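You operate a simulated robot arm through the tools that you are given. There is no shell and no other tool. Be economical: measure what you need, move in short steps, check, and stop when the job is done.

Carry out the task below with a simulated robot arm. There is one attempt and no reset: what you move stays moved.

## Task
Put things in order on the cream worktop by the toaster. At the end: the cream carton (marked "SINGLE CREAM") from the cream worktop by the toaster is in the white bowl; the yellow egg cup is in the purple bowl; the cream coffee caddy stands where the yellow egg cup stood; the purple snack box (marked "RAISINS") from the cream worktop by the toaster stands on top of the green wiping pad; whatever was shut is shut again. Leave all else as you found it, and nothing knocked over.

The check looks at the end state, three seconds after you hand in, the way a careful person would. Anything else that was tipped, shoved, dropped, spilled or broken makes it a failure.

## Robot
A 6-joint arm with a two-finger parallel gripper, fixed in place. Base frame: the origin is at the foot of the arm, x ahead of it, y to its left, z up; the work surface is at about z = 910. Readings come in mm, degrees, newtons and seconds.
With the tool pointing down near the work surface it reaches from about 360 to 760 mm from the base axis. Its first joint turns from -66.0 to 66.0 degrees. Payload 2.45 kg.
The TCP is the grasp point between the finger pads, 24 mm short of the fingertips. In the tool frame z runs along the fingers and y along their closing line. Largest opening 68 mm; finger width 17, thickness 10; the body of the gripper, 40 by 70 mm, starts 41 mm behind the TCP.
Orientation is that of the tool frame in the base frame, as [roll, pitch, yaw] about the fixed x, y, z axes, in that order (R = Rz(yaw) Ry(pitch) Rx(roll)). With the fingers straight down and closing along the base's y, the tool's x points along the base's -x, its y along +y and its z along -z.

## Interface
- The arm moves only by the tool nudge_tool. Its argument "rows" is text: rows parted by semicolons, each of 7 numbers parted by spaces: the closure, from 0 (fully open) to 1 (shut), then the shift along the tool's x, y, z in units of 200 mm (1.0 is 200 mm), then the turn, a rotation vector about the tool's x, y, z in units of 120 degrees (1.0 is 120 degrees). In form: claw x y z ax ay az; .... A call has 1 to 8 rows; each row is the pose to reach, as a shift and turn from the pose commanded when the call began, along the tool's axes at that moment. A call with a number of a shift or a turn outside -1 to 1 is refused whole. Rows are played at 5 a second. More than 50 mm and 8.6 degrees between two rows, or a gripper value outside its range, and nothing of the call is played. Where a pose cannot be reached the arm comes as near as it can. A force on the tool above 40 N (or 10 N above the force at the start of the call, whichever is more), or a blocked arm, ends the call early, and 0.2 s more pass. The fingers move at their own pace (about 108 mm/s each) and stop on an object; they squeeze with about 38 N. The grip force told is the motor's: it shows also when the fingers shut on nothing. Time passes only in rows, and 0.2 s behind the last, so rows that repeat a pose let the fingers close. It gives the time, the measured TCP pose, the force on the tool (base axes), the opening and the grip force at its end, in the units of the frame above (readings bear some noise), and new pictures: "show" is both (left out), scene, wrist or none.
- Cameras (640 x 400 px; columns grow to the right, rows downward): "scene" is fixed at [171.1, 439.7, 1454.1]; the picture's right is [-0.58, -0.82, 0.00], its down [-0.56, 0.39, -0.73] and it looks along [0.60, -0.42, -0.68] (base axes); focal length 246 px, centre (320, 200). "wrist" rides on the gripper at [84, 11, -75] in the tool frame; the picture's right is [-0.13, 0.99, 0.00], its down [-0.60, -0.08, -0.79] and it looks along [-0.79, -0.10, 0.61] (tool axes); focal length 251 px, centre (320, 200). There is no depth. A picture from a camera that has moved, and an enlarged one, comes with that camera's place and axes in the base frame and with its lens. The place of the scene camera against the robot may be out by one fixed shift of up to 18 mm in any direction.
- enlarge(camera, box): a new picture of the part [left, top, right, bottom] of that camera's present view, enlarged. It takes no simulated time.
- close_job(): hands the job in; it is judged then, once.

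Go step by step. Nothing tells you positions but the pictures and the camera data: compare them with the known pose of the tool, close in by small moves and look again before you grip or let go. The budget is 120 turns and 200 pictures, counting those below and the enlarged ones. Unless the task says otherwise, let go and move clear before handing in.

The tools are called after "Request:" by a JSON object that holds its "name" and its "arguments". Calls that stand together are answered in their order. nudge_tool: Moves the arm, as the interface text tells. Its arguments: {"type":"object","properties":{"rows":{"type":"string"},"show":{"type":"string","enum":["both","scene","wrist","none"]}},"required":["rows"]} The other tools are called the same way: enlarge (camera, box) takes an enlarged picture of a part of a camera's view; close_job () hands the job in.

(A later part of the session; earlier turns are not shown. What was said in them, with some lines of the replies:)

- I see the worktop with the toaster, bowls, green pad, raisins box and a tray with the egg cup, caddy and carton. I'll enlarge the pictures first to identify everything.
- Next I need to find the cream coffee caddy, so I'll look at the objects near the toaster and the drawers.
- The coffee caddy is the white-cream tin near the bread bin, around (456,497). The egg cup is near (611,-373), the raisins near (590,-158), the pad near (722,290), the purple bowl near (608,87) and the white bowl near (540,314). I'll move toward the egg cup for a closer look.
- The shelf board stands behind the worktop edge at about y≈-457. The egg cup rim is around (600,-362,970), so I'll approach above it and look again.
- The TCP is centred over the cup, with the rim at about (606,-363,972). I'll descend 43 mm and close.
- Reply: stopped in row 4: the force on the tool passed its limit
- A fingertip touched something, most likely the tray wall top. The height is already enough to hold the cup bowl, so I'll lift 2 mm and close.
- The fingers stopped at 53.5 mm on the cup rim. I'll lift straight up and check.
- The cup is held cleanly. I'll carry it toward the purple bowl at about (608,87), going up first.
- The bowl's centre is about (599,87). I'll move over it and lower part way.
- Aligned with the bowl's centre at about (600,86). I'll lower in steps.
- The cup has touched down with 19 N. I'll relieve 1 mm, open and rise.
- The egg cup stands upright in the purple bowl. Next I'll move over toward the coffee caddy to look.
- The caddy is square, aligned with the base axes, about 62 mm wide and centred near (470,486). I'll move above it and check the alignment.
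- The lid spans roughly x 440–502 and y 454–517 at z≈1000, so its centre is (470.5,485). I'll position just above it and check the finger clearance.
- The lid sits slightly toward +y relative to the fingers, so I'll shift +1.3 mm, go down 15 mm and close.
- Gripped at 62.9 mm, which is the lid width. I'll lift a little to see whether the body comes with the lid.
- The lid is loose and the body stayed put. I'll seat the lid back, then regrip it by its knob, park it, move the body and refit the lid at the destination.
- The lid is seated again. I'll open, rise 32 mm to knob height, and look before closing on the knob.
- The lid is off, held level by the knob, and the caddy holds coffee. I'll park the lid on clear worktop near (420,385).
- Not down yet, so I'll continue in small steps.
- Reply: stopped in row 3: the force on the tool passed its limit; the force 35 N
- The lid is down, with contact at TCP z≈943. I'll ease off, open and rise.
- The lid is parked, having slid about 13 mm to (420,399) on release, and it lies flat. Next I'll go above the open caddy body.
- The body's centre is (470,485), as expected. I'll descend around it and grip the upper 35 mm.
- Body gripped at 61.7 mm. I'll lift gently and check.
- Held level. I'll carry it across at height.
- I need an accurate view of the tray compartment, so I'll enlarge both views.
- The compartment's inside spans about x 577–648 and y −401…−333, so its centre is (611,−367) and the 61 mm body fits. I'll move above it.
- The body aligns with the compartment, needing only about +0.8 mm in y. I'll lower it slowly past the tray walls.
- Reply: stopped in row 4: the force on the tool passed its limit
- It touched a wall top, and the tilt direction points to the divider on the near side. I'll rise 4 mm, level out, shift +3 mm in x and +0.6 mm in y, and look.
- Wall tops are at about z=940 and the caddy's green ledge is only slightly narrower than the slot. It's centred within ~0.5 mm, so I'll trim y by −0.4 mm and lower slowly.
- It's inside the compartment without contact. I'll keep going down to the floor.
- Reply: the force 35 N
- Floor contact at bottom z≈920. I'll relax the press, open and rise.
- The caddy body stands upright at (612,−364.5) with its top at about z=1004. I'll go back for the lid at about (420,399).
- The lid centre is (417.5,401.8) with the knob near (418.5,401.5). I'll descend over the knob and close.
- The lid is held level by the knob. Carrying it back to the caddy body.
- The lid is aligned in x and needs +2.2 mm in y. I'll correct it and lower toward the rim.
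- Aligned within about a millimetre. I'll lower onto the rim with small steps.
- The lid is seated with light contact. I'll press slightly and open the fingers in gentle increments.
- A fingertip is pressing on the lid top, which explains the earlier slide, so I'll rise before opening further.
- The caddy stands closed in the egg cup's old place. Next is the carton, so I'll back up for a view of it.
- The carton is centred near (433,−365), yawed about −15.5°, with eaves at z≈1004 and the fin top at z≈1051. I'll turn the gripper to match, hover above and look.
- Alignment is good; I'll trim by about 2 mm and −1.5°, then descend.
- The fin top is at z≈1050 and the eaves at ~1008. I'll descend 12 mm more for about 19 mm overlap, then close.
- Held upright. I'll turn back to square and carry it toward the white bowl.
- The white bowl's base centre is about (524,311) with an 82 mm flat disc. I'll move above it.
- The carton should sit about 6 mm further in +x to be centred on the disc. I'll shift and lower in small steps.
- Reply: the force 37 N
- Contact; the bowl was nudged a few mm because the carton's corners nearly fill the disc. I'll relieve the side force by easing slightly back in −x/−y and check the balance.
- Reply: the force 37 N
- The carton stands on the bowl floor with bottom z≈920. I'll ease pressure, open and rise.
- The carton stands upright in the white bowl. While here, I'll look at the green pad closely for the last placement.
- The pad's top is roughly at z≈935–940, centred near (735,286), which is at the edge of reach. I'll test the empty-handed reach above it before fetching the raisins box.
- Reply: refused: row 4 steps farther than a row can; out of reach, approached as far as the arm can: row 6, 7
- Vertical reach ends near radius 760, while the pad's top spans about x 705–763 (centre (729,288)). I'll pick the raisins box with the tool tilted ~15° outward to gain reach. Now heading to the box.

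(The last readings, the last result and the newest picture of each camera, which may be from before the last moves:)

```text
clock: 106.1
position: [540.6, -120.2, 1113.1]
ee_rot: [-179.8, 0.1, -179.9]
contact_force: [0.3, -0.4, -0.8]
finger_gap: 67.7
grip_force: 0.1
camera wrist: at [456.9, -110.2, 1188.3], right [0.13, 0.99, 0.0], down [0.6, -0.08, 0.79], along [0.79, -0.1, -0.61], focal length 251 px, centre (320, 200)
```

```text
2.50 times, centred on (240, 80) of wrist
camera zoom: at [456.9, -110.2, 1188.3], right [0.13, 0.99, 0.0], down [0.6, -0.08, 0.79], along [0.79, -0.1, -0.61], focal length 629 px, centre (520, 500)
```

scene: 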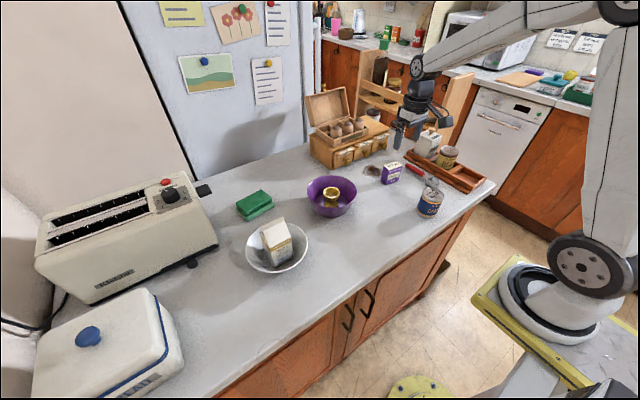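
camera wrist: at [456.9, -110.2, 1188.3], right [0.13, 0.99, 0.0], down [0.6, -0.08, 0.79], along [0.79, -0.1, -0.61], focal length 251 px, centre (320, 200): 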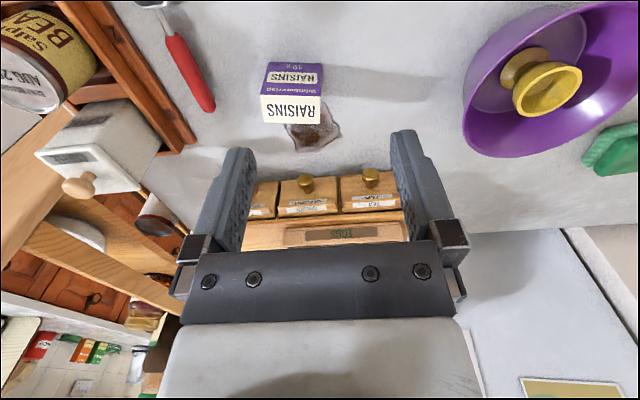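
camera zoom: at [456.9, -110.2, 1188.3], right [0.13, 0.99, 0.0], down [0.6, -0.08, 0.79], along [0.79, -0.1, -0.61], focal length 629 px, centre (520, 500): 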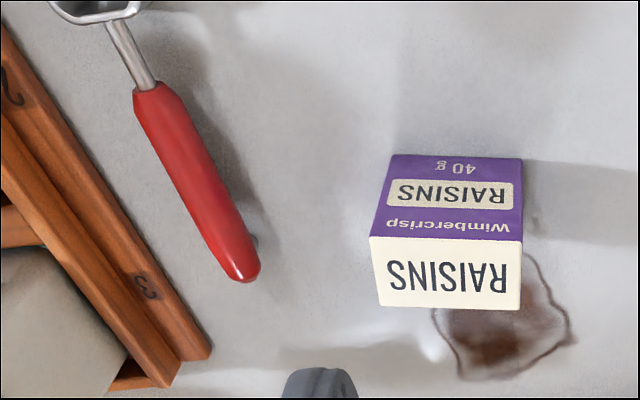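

The box is about 55×29×64 mm, centred at (591,−154), yawed −9°. I'll align yaw and tilt above it, then look.

Request:
{"name": "nudge_tool", "arguments": {"rows": "0 -0.1 -0.06 0.05 0 0 0.035; 0 -0.2 -0.12 0.12 0 0 0.075; 0 -0.255 -0.17 0.22 0 0 0.075; 0 -0.255 -0.17 0.22 0 0 0.075", "show": "none"}}

Request:
{"name": "nudge_tool", "arguments": {"rows": "0 0 0 0 0 -0.065 0; 0 0 0 0 0 -0.13 0; 0 0 0 0 0 -0.13 0"}}

Request:
{"name": "enlarge", "arguments": {"camera": "scene", "box": [350, 90, 450, 200]}}

Request:
{"name": "enlarge", "arguments": {"camera": "wrist", "box": [200, 20, 440, 200]}}

```text
clock: 107.1
position: [590.2, -157.6, 1065.6]
ee_rot: [-179.8, 0.0, 171.1]
contact_force: [-0.4, 0.0, 0.0]
finger_gap: 68.3
grip_force: 0.1
```

```text
clock: 107.9
position: [591.0, -156.8, 1068.5]
ee_rot: [-179.8, 15.7, 171.1]
contact_force: [1.7, 0.9, -0.6]
finger_gap: 67.6
grip_force: 0.0
camera wrist: at [492.3, -130.0, 1117.9], right [0.28, 0.96, 0.03], down [0.35, -0.13, 0.93], along [0.89, -0.24, -0.37], focal length 251 px, centre (320, 200)
```

scene: 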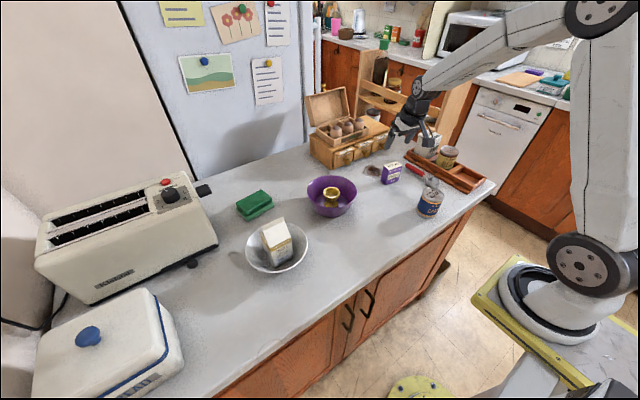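
wrist: 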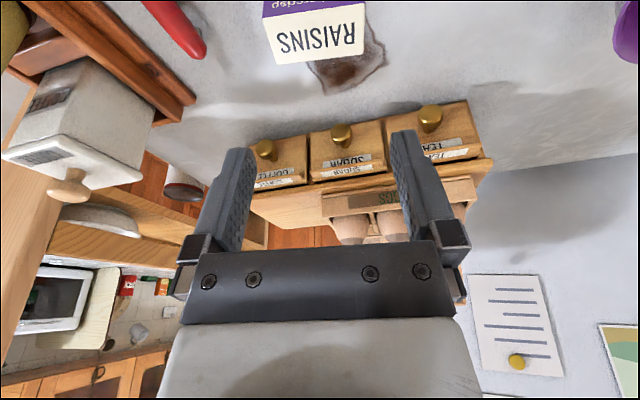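

```text
3.64 times, centred on (400, 145) of scene
camera zoom: at [171.1, 439.7, 1454.1], right [-0.58, -0.82, 0.0], down [-0.56, 0.39, -0.73], along [0.6, -0.42, -0.68], focal length 895 px, centre (29, 400)
```

zoom: 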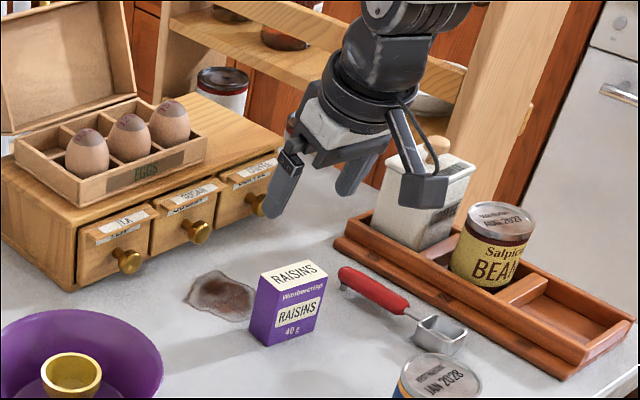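

```text
2.22 times, centred on (320, 110) of wrist
camera zoom: at [492.3, -130.0, 1117.9], right [0.28, 0.96, 0.03], down [0.35, -0.13, 0.93], along [0.89, -0.24, -0.37], focal length 559 px, centre (320, 400)
```

zoom: 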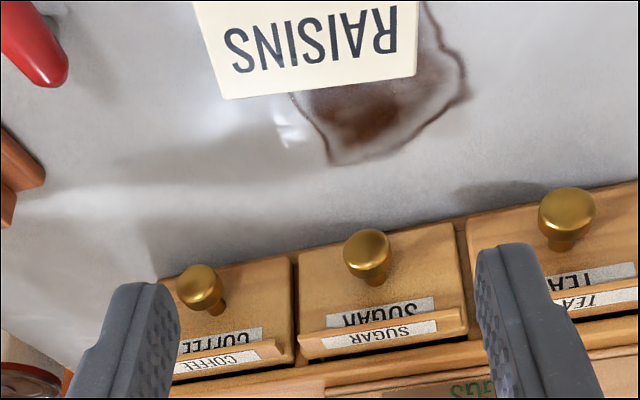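

Alignment checks out: centre (590,−155), needing +1.7 mm along the closing axis. I'll descend vertically with the tilted tool.

Request:
{"name": "nudge_tool", "arguments": {"rows": "0 0.034 0.0085 0.12 0 0 0; 0 0.068 0.0085 0.24 0 0 0; 0 0.094 0.0085 0.334 0 0 0; 0 0.094 0.0085 0.334 0 0 0"}}

Request:
{"name": "enlarge", "arguments": {"camera": "wrist", "box": [200, 20, 440, 200]}}

Request:
{"name": "enlarge", "arguments": {"camera": "scene", "box": [350, 110, 430, 200]}}

```text
clock: 108.9
position: [590.5, -152.9, 996.9]
ee_rot: [-179.7, 15.6, 171.1]
contact_force: [-0.4, -0.5, -0.1]
finger_gap: 68.0
grip_force: 0.1
```

scene: 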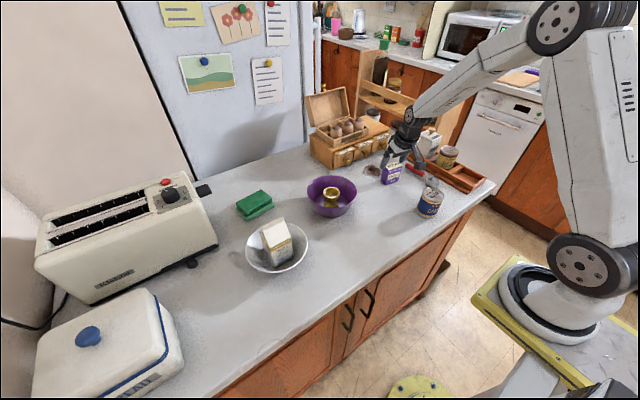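

```text
refused: no pictures are left
```

```text
refused: no pictures are left
```

The picture budget is spent, so I continue on readings alone. The fingers straddle the box (centre (590,−155), half-width 28), so I'll descend the remaining 42 mm and close.

Request:
{"name": "nudge_tool", "arguments": {"rows": "0 0.014 -0.005 0.05 0 0 0; 0 0.028 -0.005 0.1 0 0 0; 0 0.043 -0.005 0.152 0 0 0; 0 0.056 -0.005 0.2 0 0 0; 0 0.056 -0.005 0.2 0 0 0", "show": "none"}}

```text
clock: 110.1
position: [589.8, -156.5, 959.2]
ee_rot: [-179.8, 15.6, 171.1]
contact_force: [0.1, -0.4, 0.6]
finger_gap: 68.0
grip_force: 0.1
no pictures are left
```

Request:
{"name": "nudge_tool", "arguments": {"rows": "0.2 0 0 0.01 0 0 0; 0.5 0 0 0.01 0 0 0; 1 0 0 0.01 0 0 0; 1 0 0 0.01 0 0 0", "show": "none"}}

```text
clock: 111.1
position: [591.8, -155.8, 958.5]
ee_rot: [-179.8, 15.9, 171.1]
contact_force: [-3.7, -1.5, 15.0]
finger_gap: 55.5
grip_force: 37.9
no pictures are left
```

The box is gripped at 55.5 mm, matching its measured width. I'll lift it straight up 150 mm.

Request:
{"name": "nudge_tool", "arguments": {"rows": "1 -0.0135 0 -0.048 0 0 0; 1 -0.04 0 -0.145 0 0 0; 1 -0.081 0 -0.289 0 0 0; 1 -0.135 0 -0.482 0 0 0; 1 -0.18 0 -0.645 0 0 0; 1 -0.202 0 -0.722 0 0 0; 1 -0.202 0 -0.722 0 0 0", "show": "none"}}

```text
clock: 112.7
position: [591.4, -154.8, 1109.5]
ee_rot: [-179.8, 15.5, 171.1]
contact_force: [0.2, -0.4, -0.6]
finger_gap: 55.3
grip_force: 37.4
no pictures are left
```

Still held (gap 55.3). Now I'll yaw +17° about the vertical to match the pad, then translate.

Request:
{"name": "nudge_tool", "arguments": {"rows": "1 0 0 0 -0.0128 0 -0.0455; 1 0 0 0 -0.0255 0 -0.091; 1 0 0 0 -0.0383 0 -0.1364; 1 0 0 0 -0.0383 0 -0.1364", "show": "none"}}

Request:
{"name": "nudge_tool", "arguments": {"rows": "1 -0.027 0.198 0.0076 0 0 0; 1 -0.054 0.396 0.0152 0 0 0; 1 -0.082 0.594 0.0228 0 0 0; 1 -0.109 0.792 0.0304 0 0 0; 1 -0.136 0.99 0.038 0 0 0; 1 -0.136 0.99 0.038 0 0 0", "show": "none"}}

```text
clock: 113.7
position: [591.4, -155.5, 1108.5]
ee_rot: [-179.9, 15.6, -171.7]
contact_force: [0.7, 0.1, 0.3]
finger_gap: 55.2
grip_force: 38.3
no pictures are left
```

```text
clock: 115.1
position: [593.8, 44.5, 1109.1]
ee_rot: [-179.9, 15.6, -171.9]
contact_force: [-1.3, 0.1, -0.7]
finger_gap: 55.3
grip_force: 38.6
no pictures are left
```

Request:
{"name": "nudge_tool", "arguments": {"rows": "1 -0.0975 0.1686 0.0273 0 0 0; 1 -0.195 0.337 0.0545 0 0 0; 1 -0.2925 0.506 0.0818 0 0 0; 1 -0.39 0.6745 0.109 0 0 0; 1 -0.39 0.6745 0.109 0 0 0", "show": "none"}}

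Request:
{"name": "nudge_tool", "arguments": {"rows": "1 -0.1 0.108 0.0276 0 0 0; 1 -0.2 0.2155 0.0553 0 0 0; 1 -0.3 0.323 0.083 0 0 0; 1 -0.395 0.431 0.1105 0 0 0; 1 -0.395 0.431 0.1105 0 0 0", "show": "none"}}

```text
clock: 116.3
position: [652.9, 192.3, 1107.3]
ee_rot: [-179.8, 15.4, -171.9]
contact_force: [0.4, -0.4, 0.1]
finger_gap: 55.1
grip_force: 37.9
no pictures are left
```

```text
clock: 117.5
position: [723.7, 285.2, 1106.2]
ee_rot: [-179.8, 15.5, -171.9]
contact_force: [-0.3, -0.7, -0.8]
finger_gap: 55.4
grip_force: 38.2
no pictures are left
```

Over the pad and within reach. I'll lower 100 mm, then creep to contact, expected around TCP z≈984–989.

Request:
{"name": "nudge_tool", "arguments": {"rows": "1 0.02 0.008 0.1 0 0 0; 1 0.054 0.008 0.22 0 0 0; 1 0.088 0.008 0.34 0 0 0; 1 0.114 0.008 0.44 0 0 0; 1 0.121 0.008 0.4855 0 0 0; 1 0.121 0.008 0.4855 0 0 0", "show": "none"}}

```text
clock: 118.9
position: [725.8, 287.5, 1004.7]
ee_rot: [-179.9, 15.6, -171.9]
contact_force: [0.0, 0.6, 0.3]
finger_gap: 55.5
grip_force: 38.1
no pictures are left
```

Request:
{"name": "nudge_tool", "arguments": {"rows": "1 0.0053 0 0.0193 0 0 0; 1 0.0107 0 0.0385 0 0 0; 1 0.016 0 0.0578 0 0 0; 1 0.016 0 0.0578 0 0 0", "show": "none"}}

Request:
{"name": "nudge_tool", "arguments": {"rows": "1 0.0027 0 0.0096 0 0 0; 1 0.0053 0 0.0193 0 0 0; 1 0.0053 0 0.0193 0 0 0", "show": "none"}}

```text
clock: 119.9
position: [727.8, 288.8, 997.9]
ee_rot: [180.0, 16.1, -171.9]
contact_force: [-2.3, -4.9, 21.6]
finger_gap: 55.5
grip_force: 38.0
no pictures are left
```

```text
clock: 120.7
position: [726.0, 289.0, 998.6]
ee_rot: [179.9, 16.4, -171.9]
contact_force: [-4.1, -6.0, 33.9]
finger_gap: 55.3
grip_force: 37.9
no pictures are left
```

Firm contact at TCP z≈998, meaning a pad top near z≈950 and the box about centred on it. I'll relax the pressure in steps.

Request:
{"name": "nudge_tool", "arguments": {"rows": "1 -0.0053 0 -0.0193 0 0 0; 1 -0.0093 0 -0.0337 0 0 0; 1 -0.0093 0 -0.0337 0 0 0", "show": "none"}}

```text
clock: 121.5
position: [724.7, 290.0, 997.5]
ee_rot: [179.9, 15.7, -171.9]
contact_force: [3.8, 3.0, 14.2]
finger_gap: 55.3
grip_force: 37.9
no pictures are left
```

Request:
{"name": "nudge_tool", "arguments": {"rows": "1 -0.0027 0 -0.0096 0 0 0; 1 -0.0027 0 -0.0096 0 0 0", "show": "none"}}

```text
clock: 122.1
position: [723.8, 288.4, 997.4]
ee_rot: [-179.8, 15.4, -171.9]
contact_force: [-0.2, 2.2, 5.9]
finger_gap: 55.5
grip_force: 37.5
no pictures are left
```

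Light 6 N contact, and the tilt matches the pick-up tilt, so the box is upright. I'll open gently.

Request:
{"name": "nudge_tool", "arguments": {"rows": "0.16 0 0 0 0 0 0; 0.12 0 0 0 0 0 0; 0.06 0 0 0 0 0 0; 0 0 0 0 0 0 0; 0 0 0 0 0 0 0", "show": "none"}}

```text
clock: 123.3
position: [724.3, 288.2, 999.2]
ee_rot: [-180.0, 15.6, -171.9]
contact_force: [0.7, 0.4, 0.2]
finger_gap: 68.1
grip_force: 0.0
no pictures are left
```

Released cleanly with zero force. I'll rise straight up, then retreat.

Request:
{"name": "nudge_tool", "arguments": {"rows": "0 -0.0133 0 -0.0482 0 0 0; 0 -0.04 0 -0.1446 0 0 0; 0 -0.08 0 -0.289 0 0 0; 0 -0.1335 0 -0.482 0 0 0; 0 -0.16 0 -0.58 0 0 0; 0 -0.16 0 -0.58 0 0 0", "show": "none"}}

Request:
{"name": "nudge_tool", "arguments": {"rows": "0 0.15 -0.15 -0.06 0 0 0; 0 0.3 -0.3 -0.13 0 0 0; 0 0.45 -0.45 -0.2 0 0 0; 0 0.6 -0.6 -0.25 0 0 0; 0 0.6 -0.6 -0.25 0 0 0", "show": "none"}}

```text
clock: 124.7
position: [723.9, 292.0, 1119.9]
ee_rot: [-179.8, 15.6, -172.0]
contact_force: [0.0, 0.2, -0.4]
finger_gap: 67.8
grip_force: 0.0
no pictures are left
```

```text
clock: 125.9
position: [615.4, 154.1, 1133.8]
ee_rot: [-179.9, 15.6, -171.8]
contact_force: [0.2, 0.6, -0.1]
finger_gap: 68.2
grip_force: 0.1
no pictures are left
```

The arm is clear and everything has been placed, so I'm handing in.

Request:
{"name": "close_job", "arguments": {}}

```text
The job is handed in.
```

I carried out all four moves and handed the job in, but I placed the raisins box without pictures because the picture budget ran out. Contact force, grip width and tool tilt suggest it is upright on the green pad.

- **Egg cup:** it stands upright in the purple bowl.
- **Coffee caddy:** it stands in the tray compartment where the egg cup was. Its lid came off when I gripped it, so I moved the body and lid separately and refitted the lid.
- **Cream carton:** it stands upright in the white bowl. The bowl slid about 5 mm while I set the carton down.
- **Raisins box:** it should be near the middle of the pad.

Nothing else was seen to move or tip over.
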